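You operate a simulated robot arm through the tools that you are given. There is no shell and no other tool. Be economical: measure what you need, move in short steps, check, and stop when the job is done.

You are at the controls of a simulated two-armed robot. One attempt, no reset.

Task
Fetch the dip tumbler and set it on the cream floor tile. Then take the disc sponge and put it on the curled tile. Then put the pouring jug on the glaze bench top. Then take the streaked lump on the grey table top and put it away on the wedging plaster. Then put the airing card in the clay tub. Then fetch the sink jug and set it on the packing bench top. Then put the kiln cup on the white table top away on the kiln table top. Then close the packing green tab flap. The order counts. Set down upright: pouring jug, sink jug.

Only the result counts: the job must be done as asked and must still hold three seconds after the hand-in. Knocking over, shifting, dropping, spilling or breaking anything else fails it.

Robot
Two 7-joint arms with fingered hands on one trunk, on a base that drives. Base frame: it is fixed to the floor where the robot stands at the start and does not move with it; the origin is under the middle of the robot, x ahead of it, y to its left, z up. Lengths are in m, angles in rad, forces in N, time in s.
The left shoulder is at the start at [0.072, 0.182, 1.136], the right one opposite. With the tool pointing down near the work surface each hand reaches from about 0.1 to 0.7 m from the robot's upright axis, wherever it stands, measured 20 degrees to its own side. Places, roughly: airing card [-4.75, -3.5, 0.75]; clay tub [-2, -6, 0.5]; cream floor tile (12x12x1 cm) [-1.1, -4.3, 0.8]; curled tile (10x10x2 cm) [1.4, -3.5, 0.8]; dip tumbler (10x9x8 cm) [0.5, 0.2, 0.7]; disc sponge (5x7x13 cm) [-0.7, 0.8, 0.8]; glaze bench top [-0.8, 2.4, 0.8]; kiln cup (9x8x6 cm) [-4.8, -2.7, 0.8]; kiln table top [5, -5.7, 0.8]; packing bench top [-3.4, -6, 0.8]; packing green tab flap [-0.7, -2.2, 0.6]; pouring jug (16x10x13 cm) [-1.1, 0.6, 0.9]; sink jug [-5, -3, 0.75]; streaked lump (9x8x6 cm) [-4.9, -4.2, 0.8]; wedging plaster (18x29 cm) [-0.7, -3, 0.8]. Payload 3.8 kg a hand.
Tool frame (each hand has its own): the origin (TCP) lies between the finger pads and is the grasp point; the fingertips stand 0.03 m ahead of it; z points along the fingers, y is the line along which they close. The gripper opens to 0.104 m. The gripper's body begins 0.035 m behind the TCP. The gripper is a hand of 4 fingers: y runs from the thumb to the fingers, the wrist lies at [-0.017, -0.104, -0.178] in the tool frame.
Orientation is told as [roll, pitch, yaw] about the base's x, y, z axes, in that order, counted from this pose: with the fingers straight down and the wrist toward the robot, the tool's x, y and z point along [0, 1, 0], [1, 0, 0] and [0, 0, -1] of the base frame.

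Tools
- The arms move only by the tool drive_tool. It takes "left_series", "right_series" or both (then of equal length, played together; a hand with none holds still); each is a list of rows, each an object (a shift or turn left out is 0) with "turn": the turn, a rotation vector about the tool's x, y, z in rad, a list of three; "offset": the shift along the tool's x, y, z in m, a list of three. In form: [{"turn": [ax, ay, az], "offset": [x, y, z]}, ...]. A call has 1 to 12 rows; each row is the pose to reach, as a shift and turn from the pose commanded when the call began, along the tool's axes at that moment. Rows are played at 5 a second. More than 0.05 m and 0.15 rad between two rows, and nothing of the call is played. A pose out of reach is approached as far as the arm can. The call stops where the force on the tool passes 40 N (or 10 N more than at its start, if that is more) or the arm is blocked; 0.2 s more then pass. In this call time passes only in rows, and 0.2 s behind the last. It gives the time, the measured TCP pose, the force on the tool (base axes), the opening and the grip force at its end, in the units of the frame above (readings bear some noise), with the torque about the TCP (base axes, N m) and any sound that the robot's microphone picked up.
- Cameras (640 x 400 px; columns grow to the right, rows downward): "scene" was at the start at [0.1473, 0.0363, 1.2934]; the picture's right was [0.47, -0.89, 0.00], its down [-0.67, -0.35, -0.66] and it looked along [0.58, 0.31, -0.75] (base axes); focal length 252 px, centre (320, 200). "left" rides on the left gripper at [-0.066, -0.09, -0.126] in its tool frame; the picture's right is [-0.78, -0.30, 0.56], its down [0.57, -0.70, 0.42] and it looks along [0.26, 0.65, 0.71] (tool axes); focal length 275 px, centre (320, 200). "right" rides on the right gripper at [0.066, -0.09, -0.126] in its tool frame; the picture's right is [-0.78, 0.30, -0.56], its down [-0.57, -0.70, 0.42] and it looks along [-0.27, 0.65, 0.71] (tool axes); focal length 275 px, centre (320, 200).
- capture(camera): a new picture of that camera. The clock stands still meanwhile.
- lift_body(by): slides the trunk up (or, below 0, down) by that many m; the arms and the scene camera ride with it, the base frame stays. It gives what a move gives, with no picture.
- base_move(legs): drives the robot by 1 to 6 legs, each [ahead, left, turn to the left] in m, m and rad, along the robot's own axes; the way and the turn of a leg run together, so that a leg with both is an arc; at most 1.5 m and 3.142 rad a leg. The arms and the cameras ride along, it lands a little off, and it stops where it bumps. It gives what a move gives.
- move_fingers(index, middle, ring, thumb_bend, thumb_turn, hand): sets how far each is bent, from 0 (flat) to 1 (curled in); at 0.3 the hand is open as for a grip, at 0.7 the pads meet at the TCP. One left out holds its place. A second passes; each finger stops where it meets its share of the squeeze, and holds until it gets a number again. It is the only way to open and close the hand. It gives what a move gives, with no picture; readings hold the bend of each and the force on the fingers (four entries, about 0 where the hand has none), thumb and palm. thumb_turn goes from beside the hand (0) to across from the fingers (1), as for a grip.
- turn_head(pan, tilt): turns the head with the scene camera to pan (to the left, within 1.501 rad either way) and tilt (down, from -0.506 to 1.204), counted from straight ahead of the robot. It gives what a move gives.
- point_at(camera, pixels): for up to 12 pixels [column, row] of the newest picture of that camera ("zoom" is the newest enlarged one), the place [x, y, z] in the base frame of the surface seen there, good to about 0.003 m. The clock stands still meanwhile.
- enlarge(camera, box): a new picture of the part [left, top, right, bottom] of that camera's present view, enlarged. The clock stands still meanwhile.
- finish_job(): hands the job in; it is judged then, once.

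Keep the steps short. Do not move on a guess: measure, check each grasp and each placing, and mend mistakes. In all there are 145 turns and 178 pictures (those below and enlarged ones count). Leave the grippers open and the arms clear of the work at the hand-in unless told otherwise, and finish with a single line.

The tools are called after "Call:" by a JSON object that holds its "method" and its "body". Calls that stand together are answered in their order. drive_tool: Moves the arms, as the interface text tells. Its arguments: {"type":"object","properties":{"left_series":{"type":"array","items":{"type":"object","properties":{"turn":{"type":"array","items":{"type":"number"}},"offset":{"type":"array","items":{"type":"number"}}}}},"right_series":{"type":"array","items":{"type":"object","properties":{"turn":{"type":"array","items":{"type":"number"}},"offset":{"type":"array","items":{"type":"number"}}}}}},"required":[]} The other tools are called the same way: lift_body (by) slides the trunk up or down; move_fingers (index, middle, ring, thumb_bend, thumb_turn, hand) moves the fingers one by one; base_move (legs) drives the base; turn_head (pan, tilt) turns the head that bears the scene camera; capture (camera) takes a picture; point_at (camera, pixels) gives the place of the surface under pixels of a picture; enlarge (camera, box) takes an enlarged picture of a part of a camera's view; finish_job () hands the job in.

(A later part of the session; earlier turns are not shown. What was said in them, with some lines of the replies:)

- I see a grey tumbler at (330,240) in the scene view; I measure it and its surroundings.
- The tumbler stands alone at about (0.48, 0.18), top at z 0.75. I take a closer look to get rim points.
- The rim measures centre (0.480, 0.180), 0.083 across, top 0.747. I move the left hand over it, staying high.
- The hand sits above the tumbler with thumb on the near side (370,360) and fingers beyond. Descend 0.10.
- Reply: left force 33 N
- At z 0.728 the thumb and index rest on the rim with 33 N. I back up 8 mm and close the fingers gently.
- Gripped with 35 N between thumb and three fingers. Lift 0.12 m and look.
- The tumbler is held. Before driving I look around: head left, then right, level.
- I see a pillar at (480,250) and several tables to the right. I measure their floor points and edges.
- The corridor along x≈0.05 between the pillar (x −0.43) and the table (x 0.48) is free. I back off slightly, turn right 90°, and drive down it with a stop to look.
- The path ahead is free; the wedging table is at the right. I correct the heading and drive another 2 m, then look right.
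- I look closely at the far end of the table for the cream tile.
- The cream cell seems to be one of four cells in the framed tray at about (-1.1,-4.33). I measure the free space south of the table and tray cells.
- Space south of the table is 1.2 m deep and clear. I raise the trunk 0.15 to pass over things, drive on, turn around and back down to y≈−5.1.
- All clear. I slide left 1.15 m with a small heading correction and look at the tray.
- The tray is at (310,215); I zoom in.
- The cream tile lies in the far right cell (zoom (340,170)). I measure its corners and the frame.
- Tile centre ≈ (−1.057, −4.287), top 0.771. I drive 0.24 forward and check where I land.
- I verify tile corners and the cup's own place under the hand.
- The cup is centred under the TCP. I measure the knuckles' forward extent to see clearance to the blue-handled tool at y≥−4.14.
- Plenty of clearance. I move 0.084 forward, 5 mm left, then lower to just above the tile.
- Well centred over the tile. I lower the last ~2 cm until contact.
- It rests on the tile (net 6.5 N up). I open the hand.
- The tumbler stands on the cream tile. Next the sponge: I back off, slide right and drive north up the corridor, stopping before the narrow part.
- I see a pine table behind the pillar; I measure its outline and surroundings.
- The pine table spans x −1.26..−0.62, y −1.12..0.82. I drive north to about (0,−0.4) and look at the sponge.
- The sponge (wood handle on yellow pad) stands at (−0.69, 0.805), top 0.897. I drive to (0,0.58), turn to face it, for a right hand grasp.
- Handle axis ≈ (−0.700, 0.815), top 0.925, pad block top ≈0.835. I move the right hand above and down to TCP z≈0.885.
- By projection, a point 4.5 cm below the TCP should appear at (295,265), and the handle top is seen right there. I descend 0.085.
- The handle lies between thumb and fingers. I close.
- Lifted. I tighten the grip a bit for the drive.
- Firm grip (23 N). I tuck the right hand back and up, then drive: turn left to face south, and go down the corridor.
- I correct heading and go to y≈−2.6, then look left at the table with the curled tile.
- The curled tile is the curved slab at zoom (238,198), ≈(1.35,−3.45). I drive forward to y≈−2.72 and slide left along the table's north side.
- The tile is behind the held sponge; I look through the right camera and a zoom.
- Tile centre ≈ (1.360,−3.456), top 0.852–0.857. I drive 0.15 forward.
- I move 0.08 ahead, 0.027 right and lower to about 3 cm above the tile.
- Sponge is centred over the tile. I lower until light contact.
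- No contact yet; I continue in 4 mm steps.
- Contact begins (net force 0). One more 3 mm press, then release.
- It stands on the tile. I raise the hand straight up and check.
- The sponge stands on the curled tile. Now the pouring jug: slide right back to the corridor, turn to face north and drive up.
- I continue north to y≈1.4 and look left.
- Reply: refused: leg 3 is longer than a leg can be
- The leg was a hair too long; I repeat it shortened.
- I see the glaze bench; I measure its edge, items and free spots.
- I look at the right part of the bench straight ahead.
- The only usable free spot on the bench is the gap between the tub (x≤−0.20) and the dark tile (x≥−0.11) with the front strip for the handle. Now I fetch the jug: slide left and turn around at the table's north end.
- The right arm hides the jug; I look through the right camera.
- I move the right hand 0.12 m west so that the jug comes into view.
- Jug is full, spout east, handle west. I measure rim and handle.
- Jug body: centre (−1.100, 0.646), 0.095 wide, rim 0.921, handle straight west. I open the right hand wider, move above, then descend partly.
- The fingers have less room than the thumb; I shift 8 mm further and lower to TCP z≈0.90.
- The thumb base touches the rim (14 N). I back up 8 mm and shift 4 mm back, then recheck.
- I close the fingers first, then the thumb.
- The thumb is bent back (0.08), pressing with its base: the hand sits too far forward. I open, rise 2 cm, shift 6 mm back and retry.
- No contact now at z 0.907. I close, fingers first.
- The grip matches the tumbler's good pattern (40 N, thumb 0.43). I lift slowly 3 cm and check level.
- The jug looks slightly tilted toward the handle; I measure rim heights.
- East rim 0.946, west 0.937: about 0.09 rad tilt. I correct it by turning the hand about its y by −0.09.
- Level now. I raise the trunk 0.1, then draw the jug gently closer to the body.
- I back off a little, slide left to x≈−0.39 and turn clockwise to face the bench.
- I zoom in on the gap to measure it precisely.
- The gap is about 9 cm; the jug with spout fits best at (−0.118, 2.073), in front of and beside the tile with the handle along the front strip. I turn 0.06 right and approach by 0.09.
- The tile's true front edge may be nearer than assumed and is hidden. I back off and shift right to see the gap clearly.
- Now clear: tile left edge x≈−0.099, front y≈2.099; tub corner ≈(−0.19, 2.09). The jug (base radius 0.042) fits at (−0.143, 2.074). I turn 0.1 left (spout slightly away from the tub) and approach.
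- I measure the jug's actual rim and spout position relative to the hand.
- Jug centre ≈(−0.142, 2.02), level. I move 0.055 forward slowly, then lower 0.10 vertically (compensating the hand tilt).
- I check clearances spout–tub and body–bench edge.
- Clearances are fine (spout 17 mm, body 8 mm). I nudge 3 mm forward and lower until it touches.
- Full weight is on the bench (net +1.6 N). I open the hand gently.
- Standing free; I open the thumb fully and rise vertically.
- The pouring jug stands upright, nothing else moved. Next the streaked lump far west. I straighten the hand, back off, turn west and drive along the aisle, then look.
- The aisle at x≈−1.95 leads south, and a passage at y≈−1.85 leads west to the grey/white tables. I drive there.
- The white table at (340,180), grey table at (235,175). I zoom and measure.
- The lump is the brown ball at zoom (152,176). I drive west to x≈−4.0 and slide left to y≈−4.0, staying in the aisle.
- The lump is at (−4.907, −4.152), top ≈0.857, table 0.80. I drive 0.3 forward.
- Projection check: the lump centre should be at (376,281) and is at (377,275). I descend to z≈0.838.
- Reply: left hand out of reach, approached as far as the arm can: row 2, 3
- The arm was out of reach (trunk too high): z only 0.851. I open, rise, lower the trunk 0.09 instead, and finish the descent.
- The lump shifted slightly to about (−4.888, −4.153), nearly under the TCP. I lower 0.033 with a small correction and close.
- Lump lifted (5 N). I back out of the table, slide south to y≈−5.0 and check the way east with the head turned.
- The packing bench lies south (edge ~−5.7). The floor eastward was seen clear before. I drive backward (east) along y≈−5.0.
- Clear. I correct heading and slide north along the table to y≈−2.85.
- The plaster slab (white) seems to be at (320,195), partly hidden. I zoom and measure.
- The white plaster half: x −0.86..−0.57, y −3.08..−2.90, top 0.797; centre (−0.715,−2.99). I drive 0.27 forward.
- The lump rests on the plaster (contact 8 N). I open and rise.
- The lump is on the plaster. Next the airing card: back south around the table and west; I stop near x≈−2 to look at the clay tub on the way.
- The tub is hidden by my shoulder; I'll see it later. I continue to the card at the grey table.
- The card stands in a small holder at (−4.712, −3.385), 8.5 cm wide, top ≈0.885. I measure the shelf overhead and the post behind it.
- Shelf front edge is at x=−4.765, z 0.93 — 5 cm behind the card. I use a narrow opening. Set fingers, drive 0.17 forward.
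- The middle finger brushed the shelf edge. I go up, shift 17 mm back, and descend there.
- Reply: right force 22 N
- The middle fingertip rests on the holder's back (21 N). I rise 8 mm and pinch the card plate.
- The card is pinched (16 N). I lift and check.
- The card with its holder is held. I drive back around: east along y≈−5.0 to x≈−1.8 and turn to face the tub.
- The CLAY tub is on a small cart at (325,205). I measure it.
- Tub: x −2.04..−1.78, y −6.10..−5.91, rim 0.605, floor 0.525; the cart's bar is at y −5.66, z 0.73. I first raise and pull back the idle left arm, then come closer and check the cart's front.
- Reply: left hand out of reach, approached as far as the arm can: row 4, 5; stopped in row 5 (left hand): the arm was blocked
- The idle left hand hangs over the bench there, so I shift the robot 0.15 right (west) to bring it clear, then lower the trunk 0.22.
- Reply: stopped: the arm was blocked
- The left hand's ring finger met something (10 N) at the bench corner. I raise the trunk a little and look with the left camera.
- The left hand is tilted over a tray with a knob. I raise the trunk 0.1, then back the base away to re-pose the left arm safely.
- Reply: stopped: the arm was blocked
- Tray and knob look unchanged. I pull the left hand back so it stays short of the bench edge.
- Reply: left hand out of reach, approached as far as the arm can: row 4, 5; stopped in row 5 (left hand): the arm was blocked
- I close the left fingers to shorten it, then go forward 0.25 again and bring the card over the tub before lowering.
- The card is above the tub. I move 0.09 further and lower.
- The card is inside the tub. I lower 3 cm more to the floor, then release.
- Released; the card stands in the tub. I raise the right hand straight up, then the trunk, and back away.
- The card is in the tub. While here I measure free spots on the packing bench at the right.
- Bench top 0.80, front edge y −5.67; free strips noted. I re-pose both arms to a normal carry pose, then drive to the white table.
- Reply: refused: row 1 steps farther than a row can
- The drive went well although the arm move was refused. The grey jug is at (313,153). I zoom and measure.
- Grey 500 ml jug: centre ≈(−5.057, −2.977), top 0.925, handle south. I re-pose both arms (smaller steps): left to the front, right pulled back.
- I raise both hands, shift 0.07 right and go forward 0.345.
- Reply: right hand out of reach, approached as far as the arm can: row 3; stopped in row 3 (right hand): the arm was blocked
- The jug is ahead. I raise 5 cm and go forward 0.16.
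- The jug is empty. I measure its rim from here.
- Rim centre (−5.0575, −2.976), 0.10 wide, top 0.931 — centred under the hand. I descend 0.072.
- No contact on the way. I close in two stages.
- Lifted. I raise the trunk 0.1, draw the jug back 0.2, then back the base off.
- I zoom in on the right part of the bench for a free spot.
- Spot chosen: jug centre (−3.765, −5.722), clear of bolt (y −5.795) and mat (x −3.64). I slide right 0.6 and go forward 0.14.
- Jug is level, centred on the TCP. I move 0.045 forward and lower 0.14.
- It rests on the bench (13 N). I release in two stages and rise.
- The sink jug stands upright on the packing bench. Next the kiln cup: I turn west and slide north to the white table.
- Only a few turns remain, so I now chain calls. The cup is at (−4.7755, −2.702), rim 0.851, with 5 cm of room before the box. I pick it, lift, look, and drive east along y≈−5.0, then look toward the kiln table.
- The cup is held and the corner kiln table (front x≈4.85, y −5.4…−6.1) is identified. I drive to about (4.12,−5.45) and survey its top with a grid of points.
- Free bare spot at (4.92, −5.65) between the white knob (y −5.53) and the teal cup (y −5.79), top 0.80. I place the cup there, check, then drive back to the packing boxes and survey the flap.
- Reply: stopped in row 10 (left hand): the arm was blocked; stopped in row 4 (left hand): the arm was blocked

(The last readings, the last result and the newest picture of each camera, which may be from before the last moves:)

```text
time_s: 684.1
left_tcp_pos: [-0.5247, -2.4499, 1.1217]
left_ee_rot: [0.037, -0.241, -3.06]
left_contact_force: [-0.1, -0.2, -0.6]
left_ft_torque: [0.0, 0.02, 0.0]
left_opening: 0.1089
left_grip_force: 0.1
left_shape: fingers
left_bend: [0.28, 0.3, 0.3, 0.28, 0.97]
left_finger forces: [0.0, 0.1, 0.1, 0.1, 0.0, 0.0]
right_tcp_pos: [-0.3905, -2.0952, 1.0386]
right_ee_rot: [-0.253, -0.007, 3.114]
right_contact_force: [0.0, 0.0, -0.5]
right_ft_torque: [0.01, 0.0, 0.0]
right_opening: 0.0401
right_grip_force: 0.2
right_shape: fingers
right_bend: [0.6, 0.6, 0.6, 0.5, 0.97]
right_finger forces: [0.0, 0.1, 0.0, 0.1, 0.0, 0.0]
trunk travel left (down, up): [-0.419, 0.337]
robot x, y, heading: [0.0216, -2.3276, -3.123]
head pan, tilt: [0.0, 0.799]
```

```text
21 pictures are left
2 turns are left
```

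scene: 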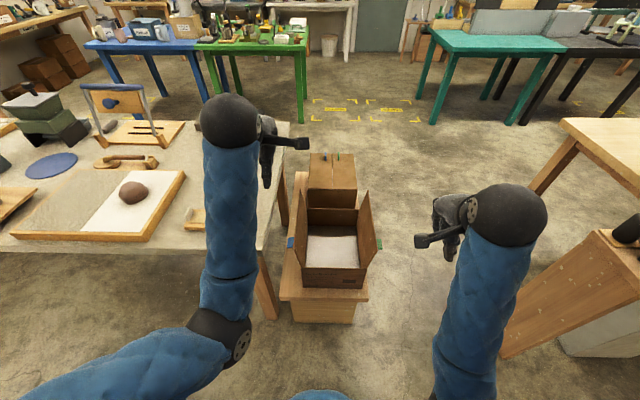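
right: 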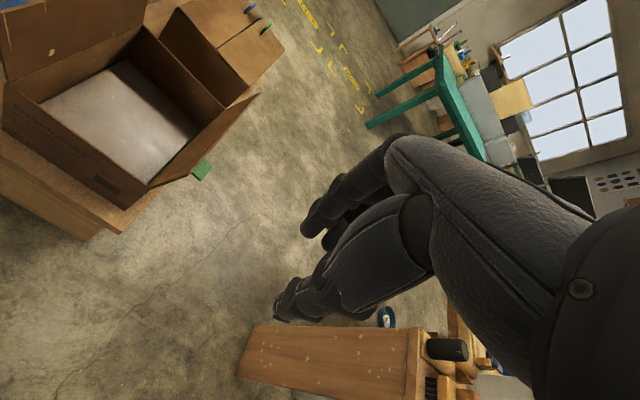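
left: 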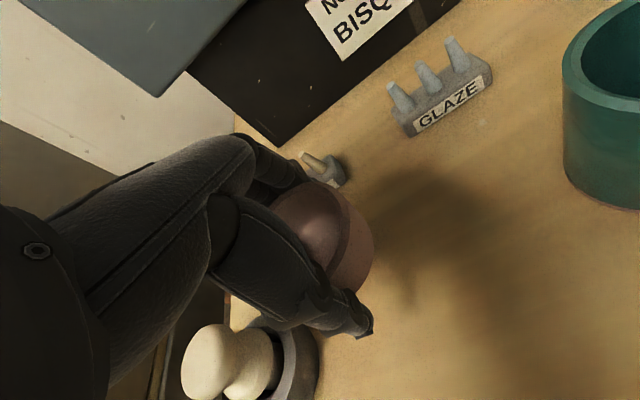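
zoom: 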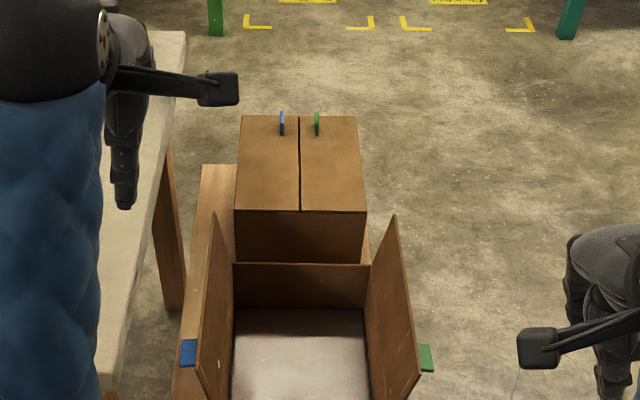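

The cup was set on the kiln table (seen at zoom (205,245)). The green-tab flap stands open on the north side: hinge y≈−2.17, z≈0.57, top y≈−2.14, z≈0.69, x −0.61…−0.91. I place the right hand outside it, sweep it south, press it down, retreat and look.

Call:
{"method": "base_move", "body": {"legs": [[0.15, 0, 0]]}}

Call:
{"method": "lift_body", "body": {"by": -0.18}}

Call:
{"method": "drive_tool", "body": {"right_series": [{"turn": [0, 0.085, 0], "offset": [0, 0.02, 0]}, {"turn": [0, 0.17, 0], "offset": [0, 0.04, 0]}, {"turn": [0, 0.253, 0], "offset": [0, 0.05, 0]}]}}

Call:
{"method": "drive_tool", "body": {"right_series": [{"offset": [-0.03, 0.03, 0]}, {"offset": [-0.06, 0.065, 0]}, {"offset": [-0.07, 0.1, 0]}, {"offset": [-0.07, 0.13, 0.03]}, {"offset": [-0.07, 0.13, 0.075]}, {"offset": [-0.07, 0.13, 0.12]}, {"offset": [-0.07, 0.13, 0.165]}, {"offset": [-0.07, 0.13, 0.21]}]}}

Call:
{"method": "capture", "body": {"camera": "scene"}}

Call:
{"method": "drive_tool", "body": {"right_series": [{"offset": [0.03, 0, 0]}, {"offset": [0.06, 0, 0]}, {"offset": [0.09, 0, 0]}, {"offset": [0.12, 0, 0]}, {"offset": [0.15, 0, 0]}, {"offset": [0.17, 0, 0]}]}}

Call:
{"method": "capture", "body": {"camera": "scene"}}

Call:
{"method": "drive_tool", "body": {"right_series": [{"offset": [0, 0, -0.03]}, {"offset": [0.02, 0, -0.05]}, {"offset": [0.04, 0, -0.05]}, {"offset": [0.05, 0, -0.02]}, {"offset": [0.05, 0, 0.01]}, {"offset": [0.05, 0, 0.03]}, {"offset": [0.05, 0, 0.042]}]}}

Call:
{"method": "capture", "body": {"camera": "scene"}}

Call:
{"method": "drive_tool", "body": {"right_series": [{"offset": [0, 0, -0.04]}, {"offset": [0, 0, -0.08]}, {"offset": [0, 0, -0.12]}, {"offset": [0, 0, -0.16]}, {"offset": [0, 0, -0.2]}]}}

Call:
{"method": "capture", "body": {"camera": "scene"}}

Call:
{"method": "enlarge", "body": {"camera": "scene", "box": [220, 150, 460, 300]}}

Call:
{"method": "point_at", "body": {"camera": "scene", "pixels": [[300, 240], [330, 240], [350, 240], [370, 240], [390, 240], [410, 240], [300, 270], [330, 270], [350, 270], [370, 270], [390, 270], [410, 270]]}}

Call:
{"method": "point_at", "body": {"camera": "scene", "pixels": [[300, 210], [330, 210], [350, 210], [370, 210], [390, 210], [410, 210], [300, 300], [330, 300], [350, 300], [370, 300], [390, 300], [410, 300]]}}

Call:
{"method": "capture", "body": {"camera": "right"}}

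```text
time_s: 685.4
left_tcp_pos: [-0.6758, -2.4527, 1.1204]
left_ee_rot: [0.037, -0.239, -3.06]
left_contact_force: [-1.0, 0.2, -0.2]
left_ft_torque: [-0.02, -0.04, 0.0]
left_opening: 0.1091
left_grip_force: 0.2
left_shape: fingers
left_bend: [0.28, 0.3, 0.3, 0.28, 0.97]
left_finger forces: [0.0, 0.0, 0.1, 0.1, 0.1, 0.0]
right_tcp_pos: [-0.5392, -2.0981, 1.0381]
right_ee_rot: [-0.255, -0.005, 3.114]
right_contact_force: [-0.5, 0.1, -0.4]
right_ft_torque: [-0.02, -0.03, -0.01]
right_opening: 0.0404
right_grip_force: 0.1
right_shape: fingers
right_bend: [0.6, 0.6, 0.6, 0.5, 0.97]
right_finger forces: [0.0, 0.0, 0.0, 0.0, 0.1, 0.0]
trunk travel left (down, up): [-0.419, 0.337]
robot x, y, heading: [-0.1246, -2.3334, -3.117]
head pan, tilt: [0.0, 0.799]
```

```text
time_s: 687.4
left_tcp_pos: [-0.6775, -2.4823, 0.9342]
left_ee_rot: [0.112, -0.248, -3.039]
left_contact_force: [0.6, 0.4, -0.6]
left_ft_torque: [0.04, 0.01, -0.04]
left_opening: 0.1091
left_grip_force: 0.1
left_shape: fingers
left_bend: [0.28, 0.3, 0.3, 0.28, 0.97]
left_finger forces: [0.0, 0.1, 0.0, 0.0, 0.1, 0.0]
right_tcp_pos: [-0.5473, -2.0937, 0.8342]
right_ee_rot: [-0.272, 0.059, 3.109]
right_contact_force: [0.9, 0.0, 1.3]
right_ft_torque: [-0.04, -0.02, 0.01]
right_opening: 0.0405
right_grip_force: 0.1
right_shape: fingers
right_bend: [0.6, 0.6, 0.6, 0.5, 0.97]
right_finger forces: [0.1, 0.0, 0.0, 0.0, 0.1, 0.1]
trunk travel left (down, up): [-0.239, 0.517]
robot x, y, heading: [-0.1232, -2.3342, -3.118]
head pan, tilt: [0.0, 0.799]
```

```text
time_s: 688.2
left_tcp_pos: [-0.6783, -2.4808, 0.9349]
left_ee_rot: [0.11, -0.254, -3.04]
left_contact_force: [0.1, 0.6, 0.3]
left_ft_torque: [-0.02, -0.01, -0.01]
left_opening: 0.1089
left_grip_force: 0.0
left_shape: fingers
left_bend: [0.28, 0.3, 0.3, 0.28, 0.97]
left_finger forces: [0.0, 0.0, 0.0, 0.0, 0.1, 0.0]
right_tcp_pos: [-0.5978, -2.0923, 0.8311]
right_ee_rot: [-0.012, 0.059, 3.11]
right_contact_force: [0.3, 0.6, -0.2]
right_ft_torque: [-0.03, 0.0, 0.02]
right_opening: 0.0402
right_grip_force: 0.1
right_shape: fingers
right_bend: [0.6, 0.6, 0.6, 0.5, 0.97]
right_finger forces: [0.1, 0.1, 0.0, 0.0, 0.0, 0.1]
trunk travel left (down, up): [-0.239, 0.517]
robot x, y, heading: [-0.1269, -2.3311, -3.119]
head pan, tilt: [0.0, 0.799]
```

```text
time_s: 690.0
left_tcp_pos: [-0.6797, -2.4801, 0.9374]
left_ee_rot: [0.108, -0.256, -3.041]
left_contact_force: [-0.1, 0.3, 0.4]
left_ft_torque: [0.02, -0.04, -0.02]
left_opening: 0.1091
left_grip_force: 0.0
left_shape: fingers
left_bend: [0.28, 0.3, 0.3, 0.28, 0.97]
left_finger forces: [0.0, 0.1, 0.0, 0.1, 0.0, 0.0]
right_tcp_pos: [-0.7136, -2.0228, 0.6181]
right_ee_rot: [-0.005, 0.059, 3.114]
right_contact_force: [-0.6, 0.8, 1.0]
right_ft_torque: [0.01, 0.0, 0.03]
right_opening: 0.0402
right_grip_force: 0.1
right_shape: fingers
right_bend: [0.6, 0.6, 0.6, 0.5, 0.97]
right_finger forces: [0.0, 0.0, 0.0, 0.0, 0.0, 0.0]
trunk travel left (down, up): [-0.239, 0.517]
robot x, y, heading: [-0.1253, -2.3298, -3.12]
head pan, tilt: [0.0, 0.799]
```

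```text
20 pictures are left
```

scene: 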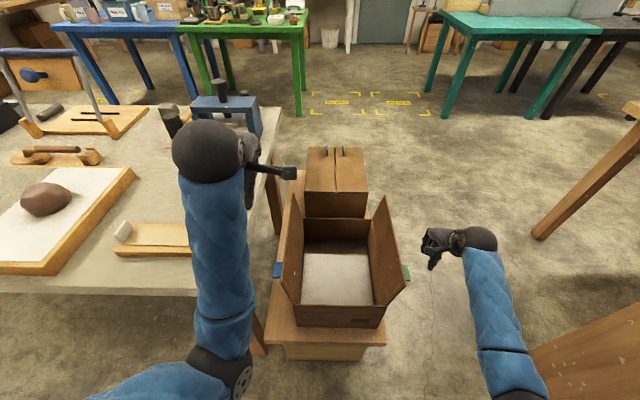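

```text
time_s: 691.3
left_tcp_pos: [-0.6801, -2.4795, 0.9396]
left_ee_rot: [0.109, -0.259, -3.041]
left_contact_force: [0.6, -0.2, 0.6]
left_ft_torque: [0.03, -0.04, 0.01]
left_opening: 0.1088
left_grip_force: 0.1
left_shape: fingers
left_bend: [0.28, 0.3, 0.3, 0.28, 0.97]
left_finger forces: [0.1, 0.1, 0.0, 0.1, 0.0, 0.0]
right_tcp_pos: [-0.7196, -2.1547, 0.6136]
right_ee_rot: [-0.04, 0.057, 3.09]
right_contact_force: [0.3, 8.2, 1.0]
right_ft_torque: [0.22, -0.05, -0.11]
right_opening: 0.0389
right_grip_force: 4.4
right_shape: fingers
right_bend: [0.62, 0.6, 0.6, 0.5, 0.97]
right_finger forces: [8.1, 0.0, 0.0, 0.0, 0.4, 0.1]
trunk travel left (down, up): [-0.239, 0.517]
robot x, y, heading: [-0.1238, -2.3291, -3.125]
head pan, tilt: [0.0, 0.799]
stopped in row 6 (right hand): the force on the tool passed its limit at 49 N (the readings are from after the stop); the commanded pose is now the measured one
```

```text
19 pictures are left
```

scene: 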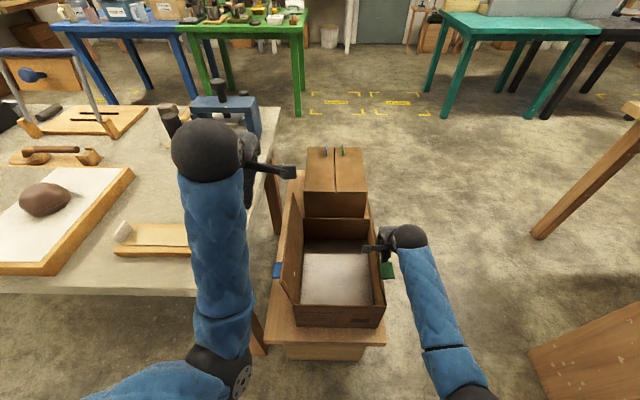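

```text
time_s: 692.5
left_tcp_pos: [-0.6796, -2.48, 0.9384]
left_ee_rot: [0.11, -0.26, -3.041]
left_contact_force: [-1.0, -0.2, -0.9]
left_ft_torque: [-0.04, -0.02, 0.01]
left_opening: 0.1089
left_grip_force: 0.0
left_shape: fingers
left_bend: [0.28, 0.3, 0.3, 0.28, 0.97]
left_finger forces: [0.1, 0.0, 0.1, 0.1, 0.0, 0.0]
right_tcp_pos: [-0.7339, -2.2072, 0.6233]
right_ee_rot: [-0.027, 0.01, 3.091]
right_contact_force: [3.9, 1.6, 17.5]
right_ft_torque: [-0.06, 0.08, 0.01]
right_opening: 0.0329
right_grip_force: 8.5
right_shape: fingers
right_bend: [0.66, 0.62, 0.6, 0.5, 0.97]
right_finger forces: [13.5, 3.6, 0.0, 0.1, 0.0, 0.0]
trunk travel left (down, up): [-0.239, 0.517]
robot x, y, heading: [-0.1233, -2.3269, -3.125]
head pan, tilt: [0.0, 0.799]
stopped in row 6 (right hand): the force on the tool passed its limit at 51 N (the readings are from after the stop); the commanded pose is now the measured one
```

```text
18 pictures are left
```

scene: 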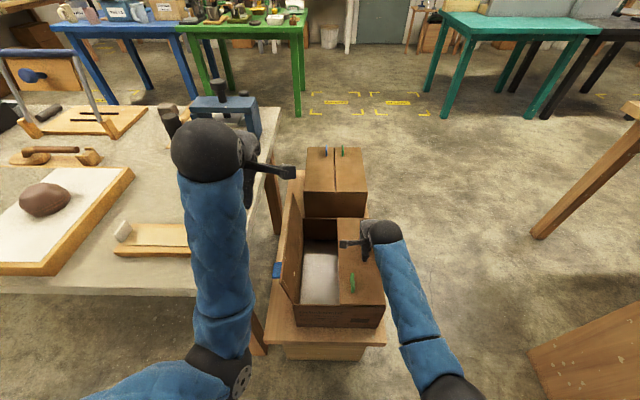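

```text
time_s: 693.7
left_tcp_pos: [-0.6798, -2.4802, 0.9391]
left_ee_rot: [0.11, -0.261, -3.042]
left_contact_force: [-0.5, -0.4, 0.2]
left_ft_torque: [0.04, 0.02, 0.0]
left_opening: 0.109
left_grip_force: 0.1
left_shape: fingers
left_bend: [0.28, 0.3, 0.3, 0.28, 0.97]
left_finger forces: [0.0, 0.0, 0.0, 0.0, 0.0, 0.1]
right_tcp_pos: [-0.7333, -2.2128, 0.8187]
right_ee_rot: [-0.03, 0.018, 3.094]
right_contact_force: [-0.7, 0.1, -0.3]
right_ft_torque: [0.0, -0.02, 0.0]
right_opening: 0.0407
right_grip_force: 0.0
right_shape: fingers
right_bend: [0.6, 0.6, 0.6, 0.5, 0.97]
right_finger forces: [0.0, 0.1, 0.1, 0.0, 0.0, 0.0]
trunk travel left (down, up): [-0.239, 0.517]
robot x, y, heading: [-0.1224, -2.332, -3.122]
head pan, tilt: [0.0, 0.799]
```

```text
17 pictures are left
```

scene: 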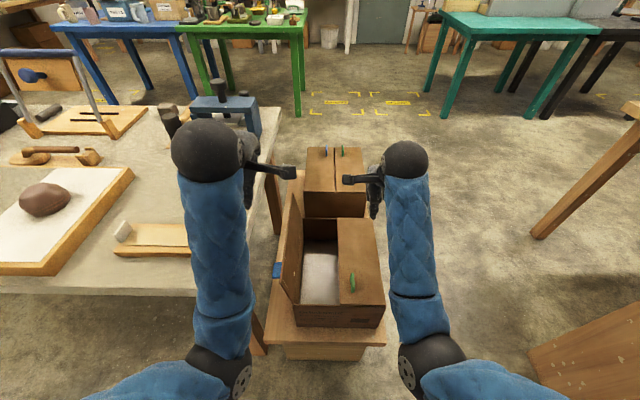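

```text
2.67 times, centred on (340, 225) of scene
```

zoom: 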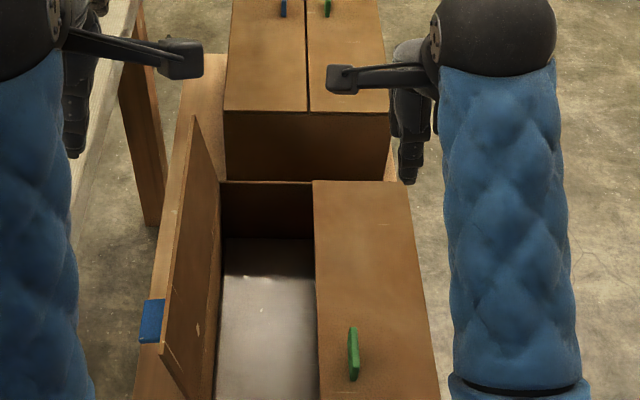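

```text
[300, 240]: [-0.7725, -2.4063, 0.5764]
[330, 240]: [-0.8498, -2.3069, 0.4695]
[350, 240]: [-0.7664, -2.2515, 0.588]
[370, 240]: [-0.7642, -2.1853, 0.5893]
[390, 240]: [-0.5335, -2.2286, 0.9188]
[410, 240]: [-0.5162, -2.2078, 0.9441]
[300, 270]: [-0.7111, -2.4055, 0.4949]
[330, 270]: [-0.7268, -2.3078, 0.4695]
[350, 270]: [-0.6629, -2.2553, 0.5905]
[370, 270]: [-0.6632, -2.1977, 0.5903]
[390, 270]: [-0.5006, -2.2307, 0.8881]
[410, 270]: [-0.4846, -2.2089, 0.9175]
```

```text
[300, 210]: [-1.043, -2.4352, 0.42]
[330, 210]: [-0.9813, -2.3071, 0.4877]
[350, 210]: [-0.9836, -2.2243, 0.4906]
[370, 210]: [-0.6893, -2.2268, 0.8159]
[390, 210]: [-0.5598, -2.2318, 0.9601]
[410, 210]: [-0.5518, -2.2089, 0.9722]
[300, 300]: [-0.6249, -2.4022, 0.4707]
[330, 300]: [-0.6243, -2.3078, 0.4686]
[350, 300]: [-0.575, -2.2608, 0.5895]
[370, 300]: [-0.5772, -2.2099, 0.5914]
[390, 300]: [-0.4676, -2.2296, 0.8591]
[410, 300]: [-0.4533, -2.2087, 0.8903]
```

```text
15 pictures are left
1 turns are left
```

right: 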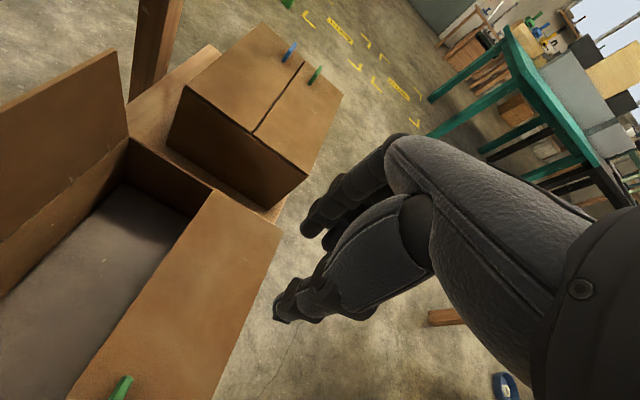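

The green-tab flap lies flat at z 0.59. I open the hands, back clear of the work, and hand in.

Call:
{"method": "base_move", "body": {"legs": [[-0.2, 0, 0]]}}

Call:
{"method": "move_fingers", "body": {"hand": "right", "index": 0.3, "middle": 0.3, "ring": 0.3, "thumb_bend": 0.3}}

Call:
{"method": "finish_job", "body": {}}

```text
time_s: 695.3
left_tcp_pos: [-0.4789, -2.4756, 0.939]
left_ee_rot: [0.11, -0.259, -3.042]
left_contact_force: [0.1, 0.0, 0.6]
left_ft_torque: [0.01, 0.01, -0.02]
left_opening: 0.1091
left_grip_force: 0.0
left_shape: fingers
left_bend: [0.28, 0.3, 0.3, 0.28, 0.97]
left_finger forces: [0.0, 0.0, 0.0, 0.0, 0.1, 0.0]
right_tcp_pos: [-0.5326, -2.208, 0.817]
right_ee_rot: [-0.03, 0.016, 3.09]
right_contact_force: [0.9, 0.0, 0.6]
right_ft_torque: [0.02, 0.01, -0.02]
right_opening: 0.0409
right_grip_force: 0.1
right_shape: fingers
right_bend: [0.6, 0.6, 0.6, 0.5, 0.97]
right_finger forces: [0.0, 0.0, 0.1, 0.0, 0.0, 0.0]
trunk travel left (down, up): [-0.239, 0.517]
robot x, y, heading: [0.0755, -2.3292, -3.12]
head pan, tilt: [0.0, 0.799]
```

```text
time_s: 696.3
left_tcp_pos: [-0.4815, -2.4755, 0.9391]
left_ee_rot: [0.112, -0.261, -3.041]
left_contact_force: [0.4, -0.3, 0.2]
left_ft_torque: [-0.01, -0.01, 0.03]
left_opening: 0.109
left_grip_force: 0.2
left_shape: fingers
left_bend: [0.28, 0.3, 0.3, 0.28, 0.97]
left_finger forces: [0.0, 0.1, 0.0, 0.0, 0.0, 0.0]
right_tcp_pos: [-0.5338, -2.2091, 0.8175]
right_ee_rot: [-0.029, 0.018, 3.091]
right_contact_force: [0.6, 0.7, 0.4]
right_ft_torque: [-0.02, -0.02, -0.02]
right_opening: 0.1039
right_grip_force: 0.1
right_shape: fingers
right_bend: [0.3, 0.3, 0.3, 0.3, 0.97]
right_finger forces: [0.0, 0.0, 0.0, 0.0, 0.0, 0.0]
trunk travel left (down, up): [-0.239, 0.517]
robot x, y, heading: [0.0757, -2.3293, -3.122]
head pan, tilt: [0.0, 0.799]
```

```text
The job is handed in.
```

All eight steps were done in order and handed in, but two spots were not fully checked: the kiln cup fell about 4 cm onto the kiln table and I saw it there only partly, and my left hand pressed something by the clay tub (about 10 N; nothing looked moved).
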